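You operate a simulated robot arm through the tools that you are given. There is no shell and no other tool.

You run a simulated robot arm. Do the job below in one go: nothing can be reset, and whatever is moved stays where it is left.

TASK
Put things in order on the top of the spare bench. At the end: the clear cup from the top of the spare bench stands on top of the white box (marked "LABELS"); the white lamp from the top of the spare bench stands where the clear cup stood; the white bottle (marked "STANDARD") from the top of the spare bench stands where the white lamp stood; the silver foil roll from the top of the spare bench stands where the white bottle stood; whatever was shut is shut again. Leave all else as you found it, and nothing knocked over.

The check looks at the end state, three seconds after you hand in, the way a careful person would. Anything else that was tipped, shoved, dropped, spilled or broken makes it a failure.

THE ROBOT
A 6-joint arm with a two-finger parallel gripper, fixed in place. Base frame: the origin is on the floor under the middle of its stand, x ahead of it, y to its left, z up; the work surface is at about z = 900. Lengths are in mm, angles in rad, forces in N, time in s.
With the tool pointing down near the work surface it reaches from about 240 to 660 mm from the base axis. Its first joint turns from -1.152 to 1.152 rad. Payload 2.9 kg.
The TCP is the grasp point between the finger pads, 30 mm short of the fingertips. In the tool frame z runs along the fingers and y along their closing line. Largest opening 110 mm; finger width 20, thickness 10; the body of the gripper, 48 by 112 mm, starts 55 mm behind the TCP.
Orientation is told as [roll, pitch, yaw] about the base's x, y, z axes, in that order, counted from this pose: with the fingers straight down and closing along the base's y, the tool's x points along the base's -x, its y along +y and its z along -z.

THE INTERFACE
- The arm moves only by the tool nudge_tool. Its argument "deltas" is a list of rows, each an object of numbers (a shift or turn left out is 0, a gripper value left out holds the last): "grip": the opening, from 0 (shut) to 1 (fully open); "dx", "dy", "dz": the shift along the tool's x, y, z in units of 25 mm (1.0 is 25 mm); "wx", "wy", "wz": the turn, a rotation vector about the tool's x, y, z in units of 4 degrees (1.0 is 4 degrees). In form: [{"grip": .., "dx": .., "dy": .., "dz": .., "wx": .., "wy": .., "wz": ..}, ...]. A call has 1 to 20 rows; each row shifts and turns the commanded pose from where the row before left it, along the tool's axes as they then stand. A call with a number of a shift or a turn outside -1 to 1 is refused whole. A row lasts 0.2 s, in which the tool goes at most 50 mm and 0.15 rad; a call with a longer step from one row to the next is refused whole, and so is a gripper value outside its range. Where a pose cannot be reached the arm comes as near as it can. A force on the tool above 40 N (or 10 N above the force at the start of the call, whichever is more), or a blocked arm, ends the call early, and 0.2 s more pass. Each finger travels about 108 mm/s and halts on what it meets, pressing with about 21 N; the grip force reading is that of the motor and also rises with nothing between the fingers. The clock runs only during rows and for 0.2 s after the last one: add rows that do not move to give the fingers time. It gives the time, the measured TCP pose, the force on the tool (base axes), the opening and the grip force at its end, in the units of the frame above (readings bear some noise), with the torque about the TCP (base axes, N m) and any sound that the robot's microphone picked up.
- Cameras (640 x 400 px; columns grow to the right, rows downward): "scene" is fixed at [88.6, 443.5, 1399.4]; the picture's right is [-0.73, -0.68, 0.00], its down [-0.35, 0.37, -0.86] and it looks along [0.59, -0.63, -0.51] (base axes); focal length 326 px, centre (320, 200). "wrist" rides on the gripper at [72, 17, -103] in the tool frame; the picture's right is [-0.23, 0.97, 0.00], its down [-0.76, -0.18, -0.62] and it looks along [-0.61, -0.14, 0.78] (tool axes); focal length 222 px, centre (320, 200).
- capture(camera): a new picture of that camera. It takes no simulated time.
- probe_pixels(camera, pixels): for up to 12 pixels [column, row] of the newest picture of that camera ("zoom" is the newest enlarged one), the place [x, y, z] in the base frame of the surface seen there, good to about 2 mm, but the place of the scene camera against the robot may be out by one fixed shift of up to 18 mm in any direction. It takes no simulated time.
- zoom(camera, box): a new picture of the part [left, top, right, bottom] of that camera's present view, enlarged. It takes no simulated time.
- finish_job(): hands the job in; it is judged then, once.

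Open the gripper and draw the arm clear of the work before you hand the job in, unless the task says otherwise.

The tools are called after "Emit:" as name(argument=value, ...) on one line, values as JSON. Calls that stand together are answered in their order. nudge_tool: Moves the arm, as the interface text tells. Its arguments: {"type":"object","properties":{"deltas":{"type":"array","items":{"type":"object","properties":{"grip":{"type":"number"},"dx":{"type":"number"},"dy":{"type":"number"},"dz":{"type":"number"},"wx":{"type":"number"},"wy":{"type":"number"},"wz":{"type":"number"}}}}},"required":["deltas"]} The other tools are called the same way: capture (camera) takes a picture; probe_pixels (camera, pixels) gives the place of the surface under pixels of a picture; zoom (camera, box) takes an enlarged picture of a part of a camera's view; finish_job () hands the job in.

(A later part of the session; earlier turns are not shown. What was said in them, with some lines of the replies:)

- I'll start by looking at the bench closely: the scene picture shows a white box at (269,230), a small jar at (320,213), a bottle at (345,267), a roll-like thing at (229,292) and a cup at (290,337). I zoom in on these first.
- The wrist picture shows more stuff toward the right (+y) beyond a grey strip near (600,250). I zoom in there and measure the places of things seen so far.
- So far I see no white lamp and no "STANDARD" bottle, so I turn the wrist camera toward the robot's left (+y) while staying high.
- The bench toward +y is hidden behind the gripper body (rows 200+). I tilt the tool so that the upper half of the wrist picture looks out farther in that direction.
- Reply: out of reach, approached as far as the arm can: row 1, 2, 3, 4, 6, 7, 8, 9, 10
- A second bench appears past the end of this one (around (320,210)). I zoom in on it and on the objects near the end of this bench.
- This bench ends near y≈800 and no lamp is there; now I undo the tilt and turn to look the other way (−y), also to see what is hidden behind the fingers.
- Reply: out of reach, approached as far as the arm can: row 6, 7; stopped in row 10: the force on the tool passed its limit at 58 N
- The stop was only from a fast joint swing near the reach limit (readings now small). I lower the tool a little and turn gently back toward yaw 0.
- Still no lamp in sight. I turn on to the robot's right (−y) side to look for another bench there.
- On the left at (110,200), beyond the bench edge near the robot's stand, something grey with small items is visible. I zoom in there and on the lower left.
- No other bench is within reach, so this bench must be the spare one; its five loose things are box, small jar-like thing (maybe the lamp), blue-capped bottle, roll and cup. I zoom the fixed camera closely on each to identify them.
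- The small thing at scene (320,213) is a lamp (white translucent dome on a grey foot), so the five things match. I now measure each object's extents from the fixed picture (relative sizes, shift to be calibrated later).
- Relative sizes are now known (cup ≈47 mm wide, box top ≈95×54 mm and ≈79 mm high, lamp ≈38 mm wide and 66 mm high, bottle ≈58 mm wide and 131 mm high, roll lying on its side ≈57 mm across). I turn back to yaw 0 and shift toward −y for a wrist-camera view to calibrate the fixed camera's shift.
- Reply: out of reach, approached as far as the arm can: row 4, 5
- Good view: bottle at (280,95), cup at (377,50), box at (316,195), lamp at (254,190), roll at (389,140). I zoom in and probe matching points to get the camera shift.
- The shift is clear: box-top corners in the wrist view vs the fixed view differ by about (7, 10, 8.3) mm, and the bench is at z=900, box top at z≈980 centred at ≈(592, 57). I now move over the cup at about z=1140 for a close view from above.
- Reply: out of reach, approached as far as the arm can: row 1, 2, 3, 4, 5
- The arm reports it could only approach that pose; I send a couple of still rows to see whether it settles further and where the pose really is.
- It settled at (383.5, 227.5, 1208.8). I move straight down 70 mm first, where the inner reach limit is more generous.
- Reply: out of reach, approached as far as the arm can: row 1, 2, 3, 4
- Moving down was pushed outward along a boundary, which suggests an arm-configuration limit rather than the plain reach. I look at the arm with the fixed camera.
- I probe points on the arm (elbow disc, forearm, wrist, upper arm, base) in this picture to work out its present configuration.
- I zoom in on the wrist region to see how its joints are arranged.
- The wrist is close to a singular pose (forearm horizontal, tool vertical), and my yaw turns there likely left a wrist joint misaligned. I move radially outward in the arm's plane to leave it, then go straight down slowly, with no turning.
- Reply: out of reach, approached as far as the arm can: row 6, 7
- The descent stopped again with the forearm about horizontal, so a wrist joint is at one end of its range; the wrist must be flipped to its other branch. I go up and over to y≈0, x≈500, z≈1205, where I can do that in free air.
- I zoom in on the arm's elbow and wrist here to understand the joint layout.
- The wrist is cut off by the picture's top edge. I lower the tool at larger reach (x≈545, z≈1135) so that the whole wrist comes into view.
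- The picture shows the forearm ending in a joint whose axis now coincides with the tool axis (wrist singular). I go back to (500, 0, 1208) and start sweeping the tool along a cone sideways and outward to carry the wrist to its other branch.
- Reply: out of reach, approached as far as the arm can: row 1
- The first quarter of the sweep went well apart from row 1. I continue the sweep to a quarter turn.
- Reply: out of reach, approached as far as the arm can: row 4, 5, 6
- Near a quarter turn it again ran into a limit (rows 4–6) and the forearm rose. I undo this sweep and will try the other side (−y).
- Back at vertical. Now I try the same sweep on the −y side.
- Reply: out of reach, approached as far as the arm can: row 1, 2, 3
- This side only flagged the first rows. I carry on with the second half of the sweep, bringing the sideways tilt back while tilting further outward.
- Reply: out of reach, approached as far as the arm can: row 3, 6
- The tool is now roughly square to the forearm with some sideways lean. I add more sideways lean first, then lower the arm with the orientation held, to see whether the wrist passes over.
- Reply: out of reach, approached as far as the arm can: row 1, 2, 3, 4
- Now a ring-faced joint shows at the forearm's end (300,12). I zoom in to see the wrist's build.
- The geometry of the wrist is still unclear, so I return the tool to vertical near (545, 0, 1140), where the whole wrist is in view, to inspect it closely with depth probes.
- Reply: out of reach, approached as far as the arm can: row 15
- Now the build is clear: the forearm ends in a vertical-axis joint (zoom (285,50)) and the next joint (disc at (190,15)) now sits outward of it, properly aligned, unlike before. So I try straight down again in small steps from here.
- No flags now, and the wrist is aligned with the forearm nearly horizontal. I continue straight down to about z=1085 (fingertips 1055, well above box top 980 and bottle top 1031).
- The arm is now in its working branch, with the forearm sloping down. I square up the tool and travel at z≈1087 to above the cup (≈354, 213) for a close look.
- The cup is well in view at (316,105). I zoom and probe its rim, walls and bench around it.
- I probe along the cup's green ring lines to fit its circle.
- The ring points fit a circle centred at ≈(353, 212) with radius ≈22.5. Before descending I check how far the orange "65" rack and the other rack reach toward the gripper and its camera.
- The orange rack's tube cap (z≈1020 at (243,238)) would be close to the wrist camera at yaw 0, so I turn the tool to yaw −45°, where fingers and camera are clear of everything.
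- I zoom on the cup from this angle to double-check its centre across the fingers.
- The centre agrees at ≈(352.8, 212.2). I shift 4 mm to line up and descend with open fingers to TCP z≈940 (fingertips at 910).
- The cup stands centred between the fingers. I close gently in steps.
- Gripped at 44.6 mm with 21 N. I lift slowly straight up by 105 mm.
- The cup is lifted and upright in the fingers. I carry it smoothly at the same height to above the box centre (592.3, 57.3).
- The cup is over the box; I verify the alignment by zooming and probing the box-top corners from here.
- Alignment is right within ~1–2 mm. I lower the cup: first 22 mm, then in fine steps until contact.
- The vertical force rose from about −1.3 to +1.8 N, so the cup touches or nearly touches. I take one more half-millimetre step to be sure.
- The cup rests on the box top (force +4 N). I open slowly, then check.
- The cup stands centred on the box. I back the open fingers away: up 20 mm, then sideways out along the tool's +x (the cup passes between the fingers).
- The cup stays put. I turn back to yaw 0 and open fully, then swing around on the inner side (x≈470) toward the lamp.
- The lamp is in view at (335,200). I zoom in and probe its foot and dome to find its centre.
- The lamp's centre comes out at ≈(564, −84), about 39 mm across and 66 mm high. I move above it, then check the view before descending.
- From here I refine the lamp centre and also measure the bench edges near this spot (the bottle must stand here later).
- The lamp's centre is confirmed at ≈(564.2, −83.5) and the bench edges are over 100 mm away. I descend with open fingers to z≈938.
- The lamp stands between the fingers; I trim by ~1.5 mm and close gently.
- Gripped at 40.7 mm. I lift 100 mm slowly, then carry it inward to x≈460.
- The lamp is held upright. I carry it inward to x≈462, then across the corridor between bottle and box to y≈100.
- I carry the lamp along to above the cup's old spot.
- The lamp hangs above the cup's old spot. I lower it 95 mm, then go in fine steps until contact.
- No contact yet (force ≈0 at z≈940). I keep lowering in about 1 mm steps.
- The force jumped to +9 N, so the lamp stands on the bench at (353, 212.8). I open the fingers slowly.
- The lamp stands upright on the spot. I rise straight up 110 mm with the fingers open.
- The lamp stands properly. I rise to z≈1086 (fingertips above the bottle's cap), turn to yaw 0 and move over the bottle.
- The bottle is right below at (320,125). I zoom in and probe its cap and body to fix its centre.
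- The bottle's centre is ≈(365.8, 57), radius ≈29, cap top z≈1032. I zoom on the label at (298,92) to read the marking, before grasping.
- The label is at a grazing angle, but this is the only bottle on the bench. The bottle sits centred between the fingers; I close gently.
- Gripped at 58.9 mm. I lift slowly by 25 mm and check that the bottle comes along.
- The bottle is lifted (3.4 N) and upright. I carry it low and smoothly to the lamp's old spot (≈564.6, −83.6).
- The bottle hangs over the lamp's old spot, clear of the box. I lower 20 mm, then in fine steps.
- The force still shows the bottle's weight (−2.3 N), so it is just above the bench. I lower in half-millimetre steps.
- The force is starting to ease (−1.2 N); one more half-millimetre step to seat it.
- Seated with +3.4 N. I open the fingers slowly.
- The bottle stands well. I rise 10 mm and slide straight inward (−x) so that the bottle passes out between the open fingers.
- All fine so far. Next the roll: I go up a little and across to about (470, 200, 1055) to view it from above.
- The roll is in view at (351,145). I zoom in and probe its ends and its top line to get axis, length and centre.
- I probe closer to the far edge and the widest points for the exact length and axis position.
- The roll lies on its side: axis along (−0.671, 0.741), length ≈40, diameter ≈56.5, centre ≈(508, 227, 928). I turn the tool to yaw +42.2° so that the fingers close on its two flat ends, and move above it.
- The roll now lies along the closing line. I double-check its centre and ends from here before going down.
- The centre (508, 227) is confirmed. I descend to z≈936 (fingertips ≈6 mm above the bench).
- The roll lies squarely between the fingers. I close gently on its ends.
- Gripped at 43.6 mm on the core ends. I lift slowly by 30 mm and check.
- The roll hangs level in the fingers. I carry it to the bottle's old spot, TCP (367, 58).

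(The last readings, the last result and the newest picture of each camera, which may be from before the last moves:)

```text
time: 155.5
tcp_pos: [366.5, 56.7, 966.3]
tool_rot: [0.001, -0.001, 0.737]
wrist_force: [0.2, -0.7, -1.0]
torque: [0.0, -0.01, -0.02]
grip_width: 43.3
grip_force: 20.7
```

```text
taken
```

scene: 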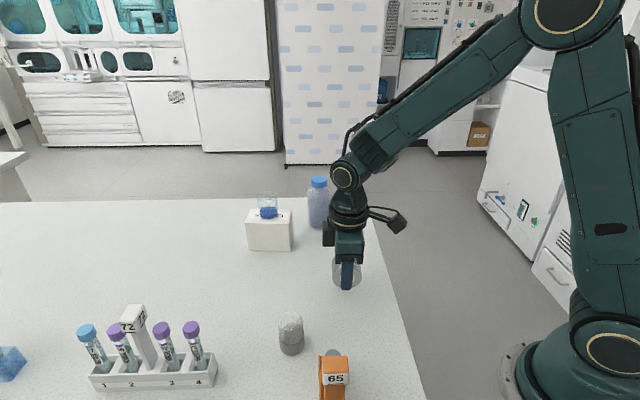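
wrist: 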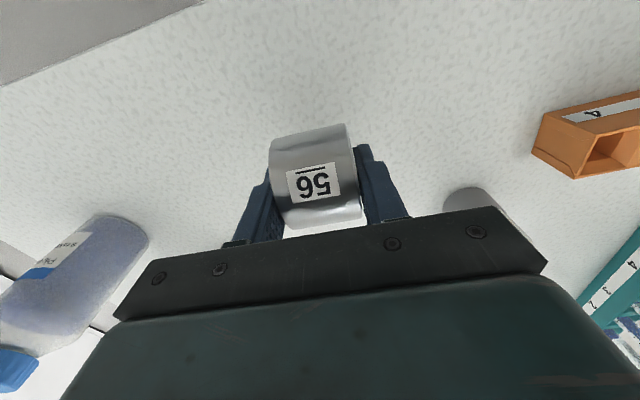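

The bottle's label is now visible at (65,250); I zoom in to read it, and lower the roll by 26 mm meanwhile.

Emit:
zoom(camera="wrist", box=[0, 200, 160, 360])

Emit:
nudge_tool(deltas=[{"dx": -0.03, "dy": 0.01, "dz": 0.1}, {"dz": 0.2}, {"dz": 0.25}, {"dz": 0.2}, {"dz": 0.15}, {"dz": 0.1}, {"dz": 0.04}, {}, {}])

Emit:
nudge_tool(deltas=[{"dz": 0.04}, {"dz": 0.03}, {}, {}])

```text
2.50 times, centred on (80, 280) of wrist
```

zoom: 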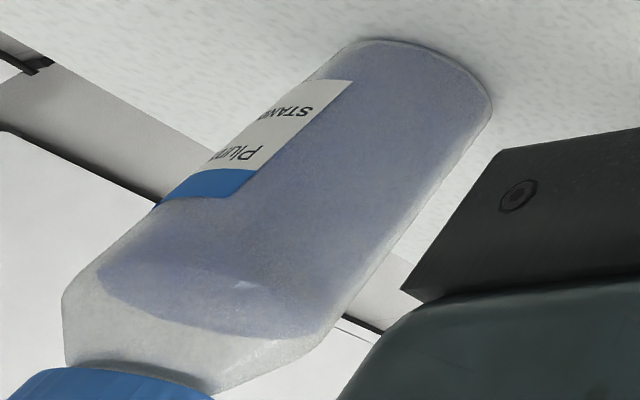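

```text
time: 157.5
tcp_pos: [366.9, 57.1, 941.1]
tool_rot: [0.003, -0.001, 0.736]
wrist_force: [0.2, 0.4, -1.5]
torque: [-0.02, -0.01, -0.05]
grip_width: 43.5
grip_force: 21.1
```

```text
time: 158.5
tcp_pos: [368.4, 56.2, 939.1]
tool_rot: [0.002, 0.0, 0.735]
wrist_force: [-1.0, -0.8, -0.5]
torque: [-0.05, -0.01, -0.01]
grip_width: 43.6
grip_force: 21.1
```

The label reads "…STAND…", confirming the bottle. The roll is not down yet (force ≈ −0.5 N), so I lower in small steps.

Emit:
nudge_tool(deltas=[{"dz": 0.04}, {}, {}])

Emit:
nudge_tool(deltas=[{"dz": 0.03}, {}, {}])

```text
time: 159.3
tcp_pos: [367.5, 58.1, 936.8]
tool_rot: [0.002, -0.002, 0.735]
wrist_force: [-0.2, 0.1, -1.3]
torque: [0.03, -0.02, 0.01]
grip_width: 43.8
grip_force: 20.9
```

```text
time: 160.1
tcp_pos: [367.4, 57.1, 935.8]
tool_rot: [0.002, -0.002, 0.737]
wrist_force: [-1.7, -2.2, 11.2]
torque: [-0.19, 0.0, -0.02]
grip_width: 43.3
grip_force: 20.8
```

Contact at +11 N, a bit firm; I back off by 0.3 mm before opening.

Emit:
nudge_tool(deltas=[{"dz": -0.012}, {}, {}])

```text
time: 160.9
tcp_pos: [367.3, 57.1, 937.5]
tool_rot: [0.001, -0.003, 0.736]
wrist_force: [-1.2, -2.3, 8.3]
torque: [-0.19, 0.01, -0.07]
grip_width: 43.7
grip_force: 21.0
```

Still 8 N; I back off a little more to unload it.

Emit:
nudge_tool(deltas=[{"dz": -0.016}, {}, {}])

```text
time: 161.7
tcp_pos: [368.1, 58.4, 937.1]
tool_rot: [0.001, -0.003, 0.738]
wrist_force: [0.9, 0.4, 0.2]
torque: [-0.01, -0.05, -0.01]
grip_width: 43.4
grip_force: 21.0
```

The force is ≈0, so the roll just rests on the bench. I open the fingers slowly.

Emit:
nudge_tool(deltas=[{"grip": 0.398}, {"grip": 0.403}, {"grip": 0.41}, {"grip": 0.42}, {"grip": 0.44}, {"grip": 0.48}, {"grip": 0.55}, {"grip": 0.65}, {"grip": 0.75}, {"grip": 0.85}, {}, {}])

Emit:
capture(camera="wrist")

Emit:
zoom(camera="scene", box=[280, 200, 420, 310])

```text
time: 164.3
tcp_pos: [367.4, 57.1, 937.4]
tool_rot: [0.001, -0.002, 0.737]
wrist_force: [0.9, -0.7, -0.2]
torque: [-0.01, -0.03, 0.02]
grip_width: 93.4
grip_force: 0.1
```

```text
taken
```

wrist: 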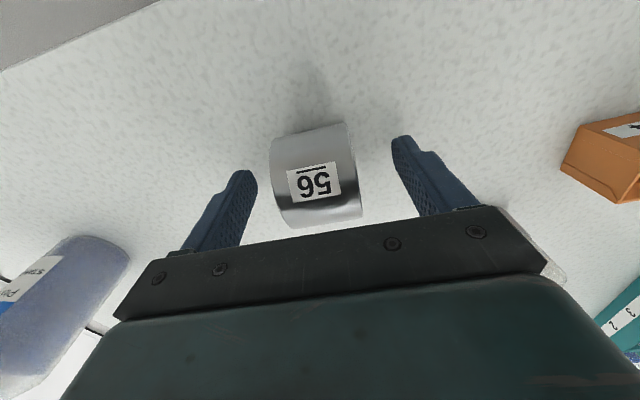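

```text
3.64 times, centred on (350, 255) of scene
```

zoom: 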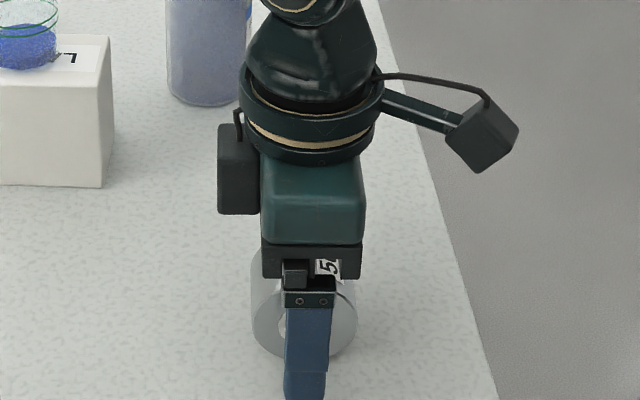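

The roll stays still. I rise straight up slowly, clear of it.

Emit:
nudge_tool(deltas=[{"dz": -0.1}, {"dz": -0.2}, {"dz": -0.3}, {"dz": -0.5}, {"dz": -0.6}, {"dz": -0.6}, {"dz": -0.6}, {"dz": -0.6}, {"dz": -0.6}, {"dz": -0.4}, {"dz": -0.2}, {}])

Emit:
capture(camera="wrist")

Emit:
capture(camera="scene")

```text
time: 166.9
tcp_pos: [367.8, 56.2, 1055.5]
tool_rot: [0.001, -0.003, 0.737]
wrist_force: [-0.4, 0.3, 0.2]
torque: [-0.04, 0.02, 0.01]
grip_width: 93.4
grip_force: 0.0
```

```text
taken
```

wrist: 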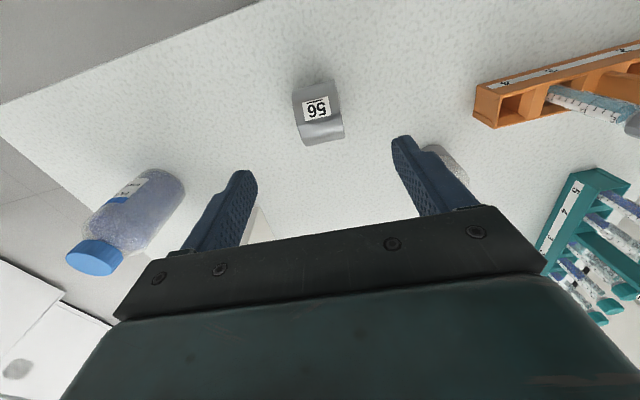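

```text
taken
```

scene: 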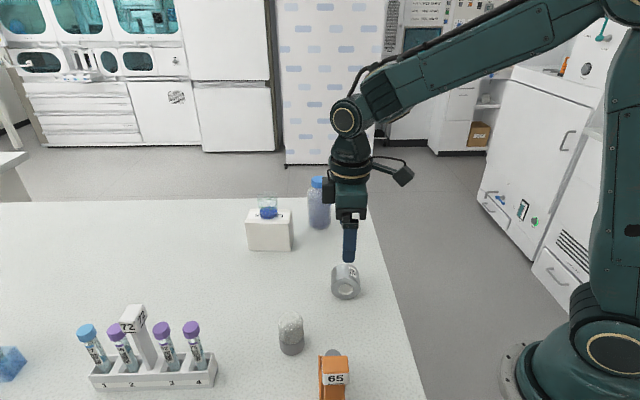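

All four things appear in place. I check the roll's final position from above with probes.

Emit:
zoom(camera="wrist", box=[278, 70, 358, 160])

Emit:
probe_pixels(camera="zoom", pixels=[[330, 250], [310, 180], [380, 100], [420, 260], [300, 90], [320, 330], [250, 300], [225, 200], [425, 230], [395, 130]])

Emit:
zoom(camera="scene", box=[200, 170, 400, 400])

```text
4.44 times, centred on (318, 115) of wrist
```

zoom: 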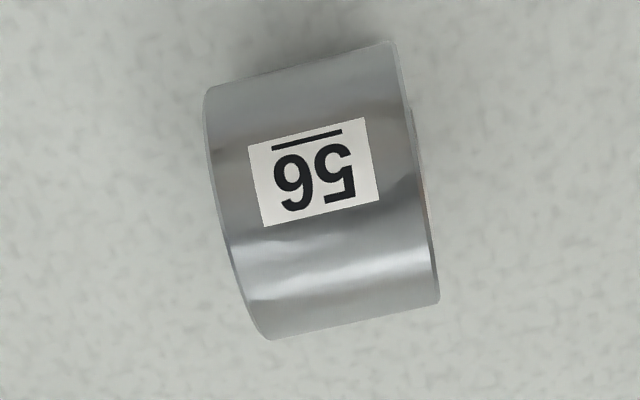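

```text
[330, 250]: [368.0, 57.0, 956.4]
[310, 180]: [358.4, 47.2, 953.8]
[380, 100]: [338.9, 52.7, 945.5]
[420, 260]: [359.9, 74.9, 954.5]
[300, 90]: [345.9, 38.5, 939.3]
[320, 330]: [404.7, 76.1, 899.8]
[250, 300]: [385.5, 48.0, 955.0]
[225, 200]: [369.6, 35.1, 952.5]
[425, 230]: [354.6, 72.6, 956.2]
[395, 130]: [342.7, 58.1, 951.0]
```

```text
1.74 times, centred on (300, 285) of scene
```

zoom: 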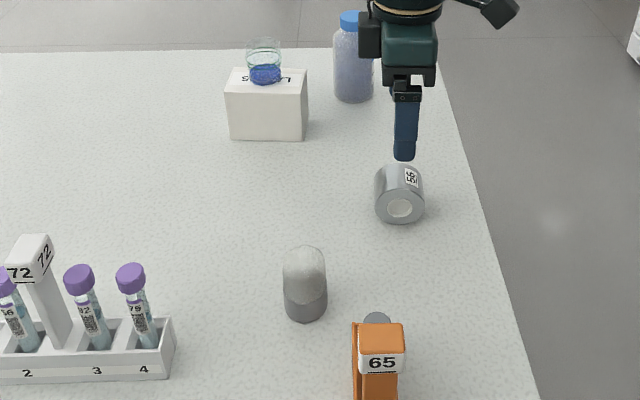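

The roll's centre is ≈(367, 56.5), matching the bottle's old spot within about 1 mm. Finally I open fully and draw the arm up and away over empty bench.

Emit:
nudge_tool(deltas=[{"dz": -0.4, "grip": 1.0}, {"dz": -0.7}, {"dz": -0.7}, {"dz": -0.6}, {"dz": -0.2, "dx": -0.3, "dy": 0.06}, {"dx": -0.6, "dy": 0.12}, {"dx": -0.8, "dy": 0.16}, {"dx": -0.8, "dy": 0.16}, {"dx": -0.8, "dy": 0.16}, {"dx": -0.5, "dy": 0.1}, {"dx": -0.29, "dy": 0.07}, {}, {}, {}])

Emit:
capture(camera="scene")

Emit:
zoom(camera="scene", box=[200, 170, 400, 400])

Emit:
capture(camera="wrist")

```text
time: 169.9
tcp_pos: [429.4, 141.2, 1119.8]
tool_rot: [0.002, -0.001, 0.737]
wrist_force: [-0.1, -0.2, -0.7]
torque: [-0.02, 0.03, 0.01]
grip_width: 110.0
grip_force: 0.2
```

```text
taken
```

scene: 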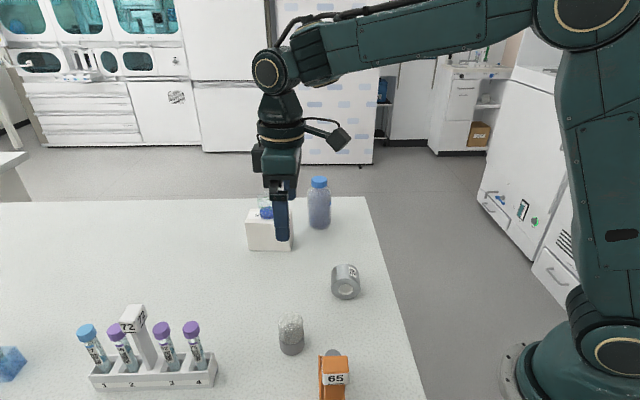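

```text
1.74 times, centred on (300, 285) of scene
```

zoom: 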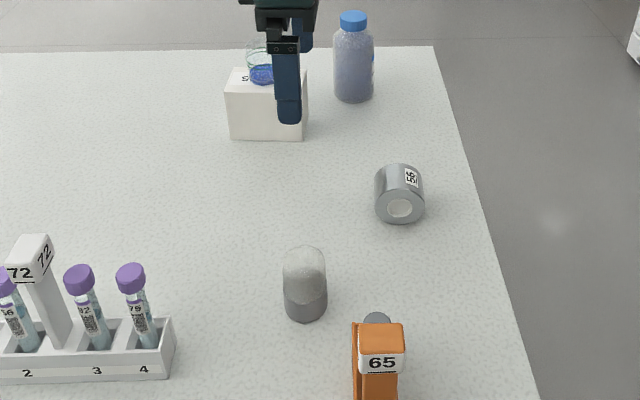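

```text
taken
```

wrist: 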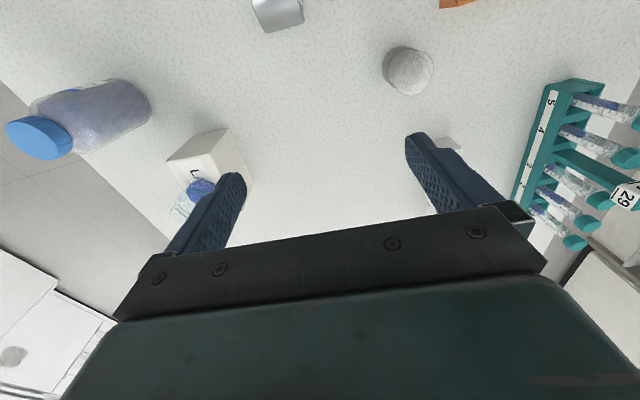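

Everything stands still. As a last check I compare the box's corners with the first picture and measure lamp and bottle positions.

Emit:
zoom(camera="scene", box=[230, 200, 310, 260])

Emit:
probe_pixels(camera="scene", pixels=[[291, 345], [291, 325], [319, 180], [319, 220], [345, 270], [345, 290], [250, 245], [285, 250]])

```text
6.67 times, centred on (270, 230) of scene
```

zoom: 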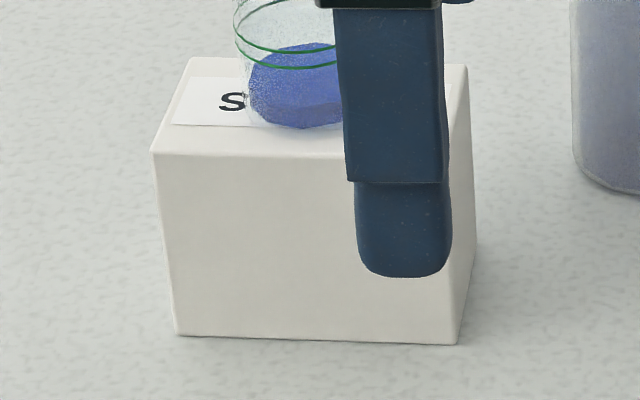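

```text
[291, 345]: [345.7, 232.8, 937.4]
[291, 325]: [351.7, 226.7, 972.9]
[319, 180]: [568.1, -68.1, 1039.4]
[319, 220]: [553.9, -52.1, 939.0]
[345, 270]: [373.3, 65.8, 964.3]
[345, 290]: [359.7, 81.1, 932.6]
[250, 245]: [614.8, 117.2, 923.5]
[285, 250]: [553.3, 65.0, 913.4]
```

The box is exactly where it was (corners unchanged at (182,328), (455,338)), with the cup standing on it. Lamp, bottle and roll are in their places, the gripper is open and the arm is clear, so I hand in.

Emit:
finish_job()

```text
The job is handed in.
```

I put the four things in order on the spare bench and handed the job in; I have not seen the result of the check.

- **Clear cup:** it stands centred on top of the white "LABELS" box, with its blue liquid still in it. The box has not moved.
- **White lamp:** it stands upright where the cup stood.
- **White bottle ("STANDARD"):** it stands where the lamp stood. I could only read "STAND…" on its label, but it is the only bottle on the bench.
- **Silver foil roll:** it is where the bottle stood, within about 1–2 mm by my measurements. I left it lying on its side, facing the same way, because that is how it was at the start.

I did not open anything, so nothing needed shutting. In the last pictures nothing had tipped or spilled. The gripper is open and the arm is drawn up over empty bench.
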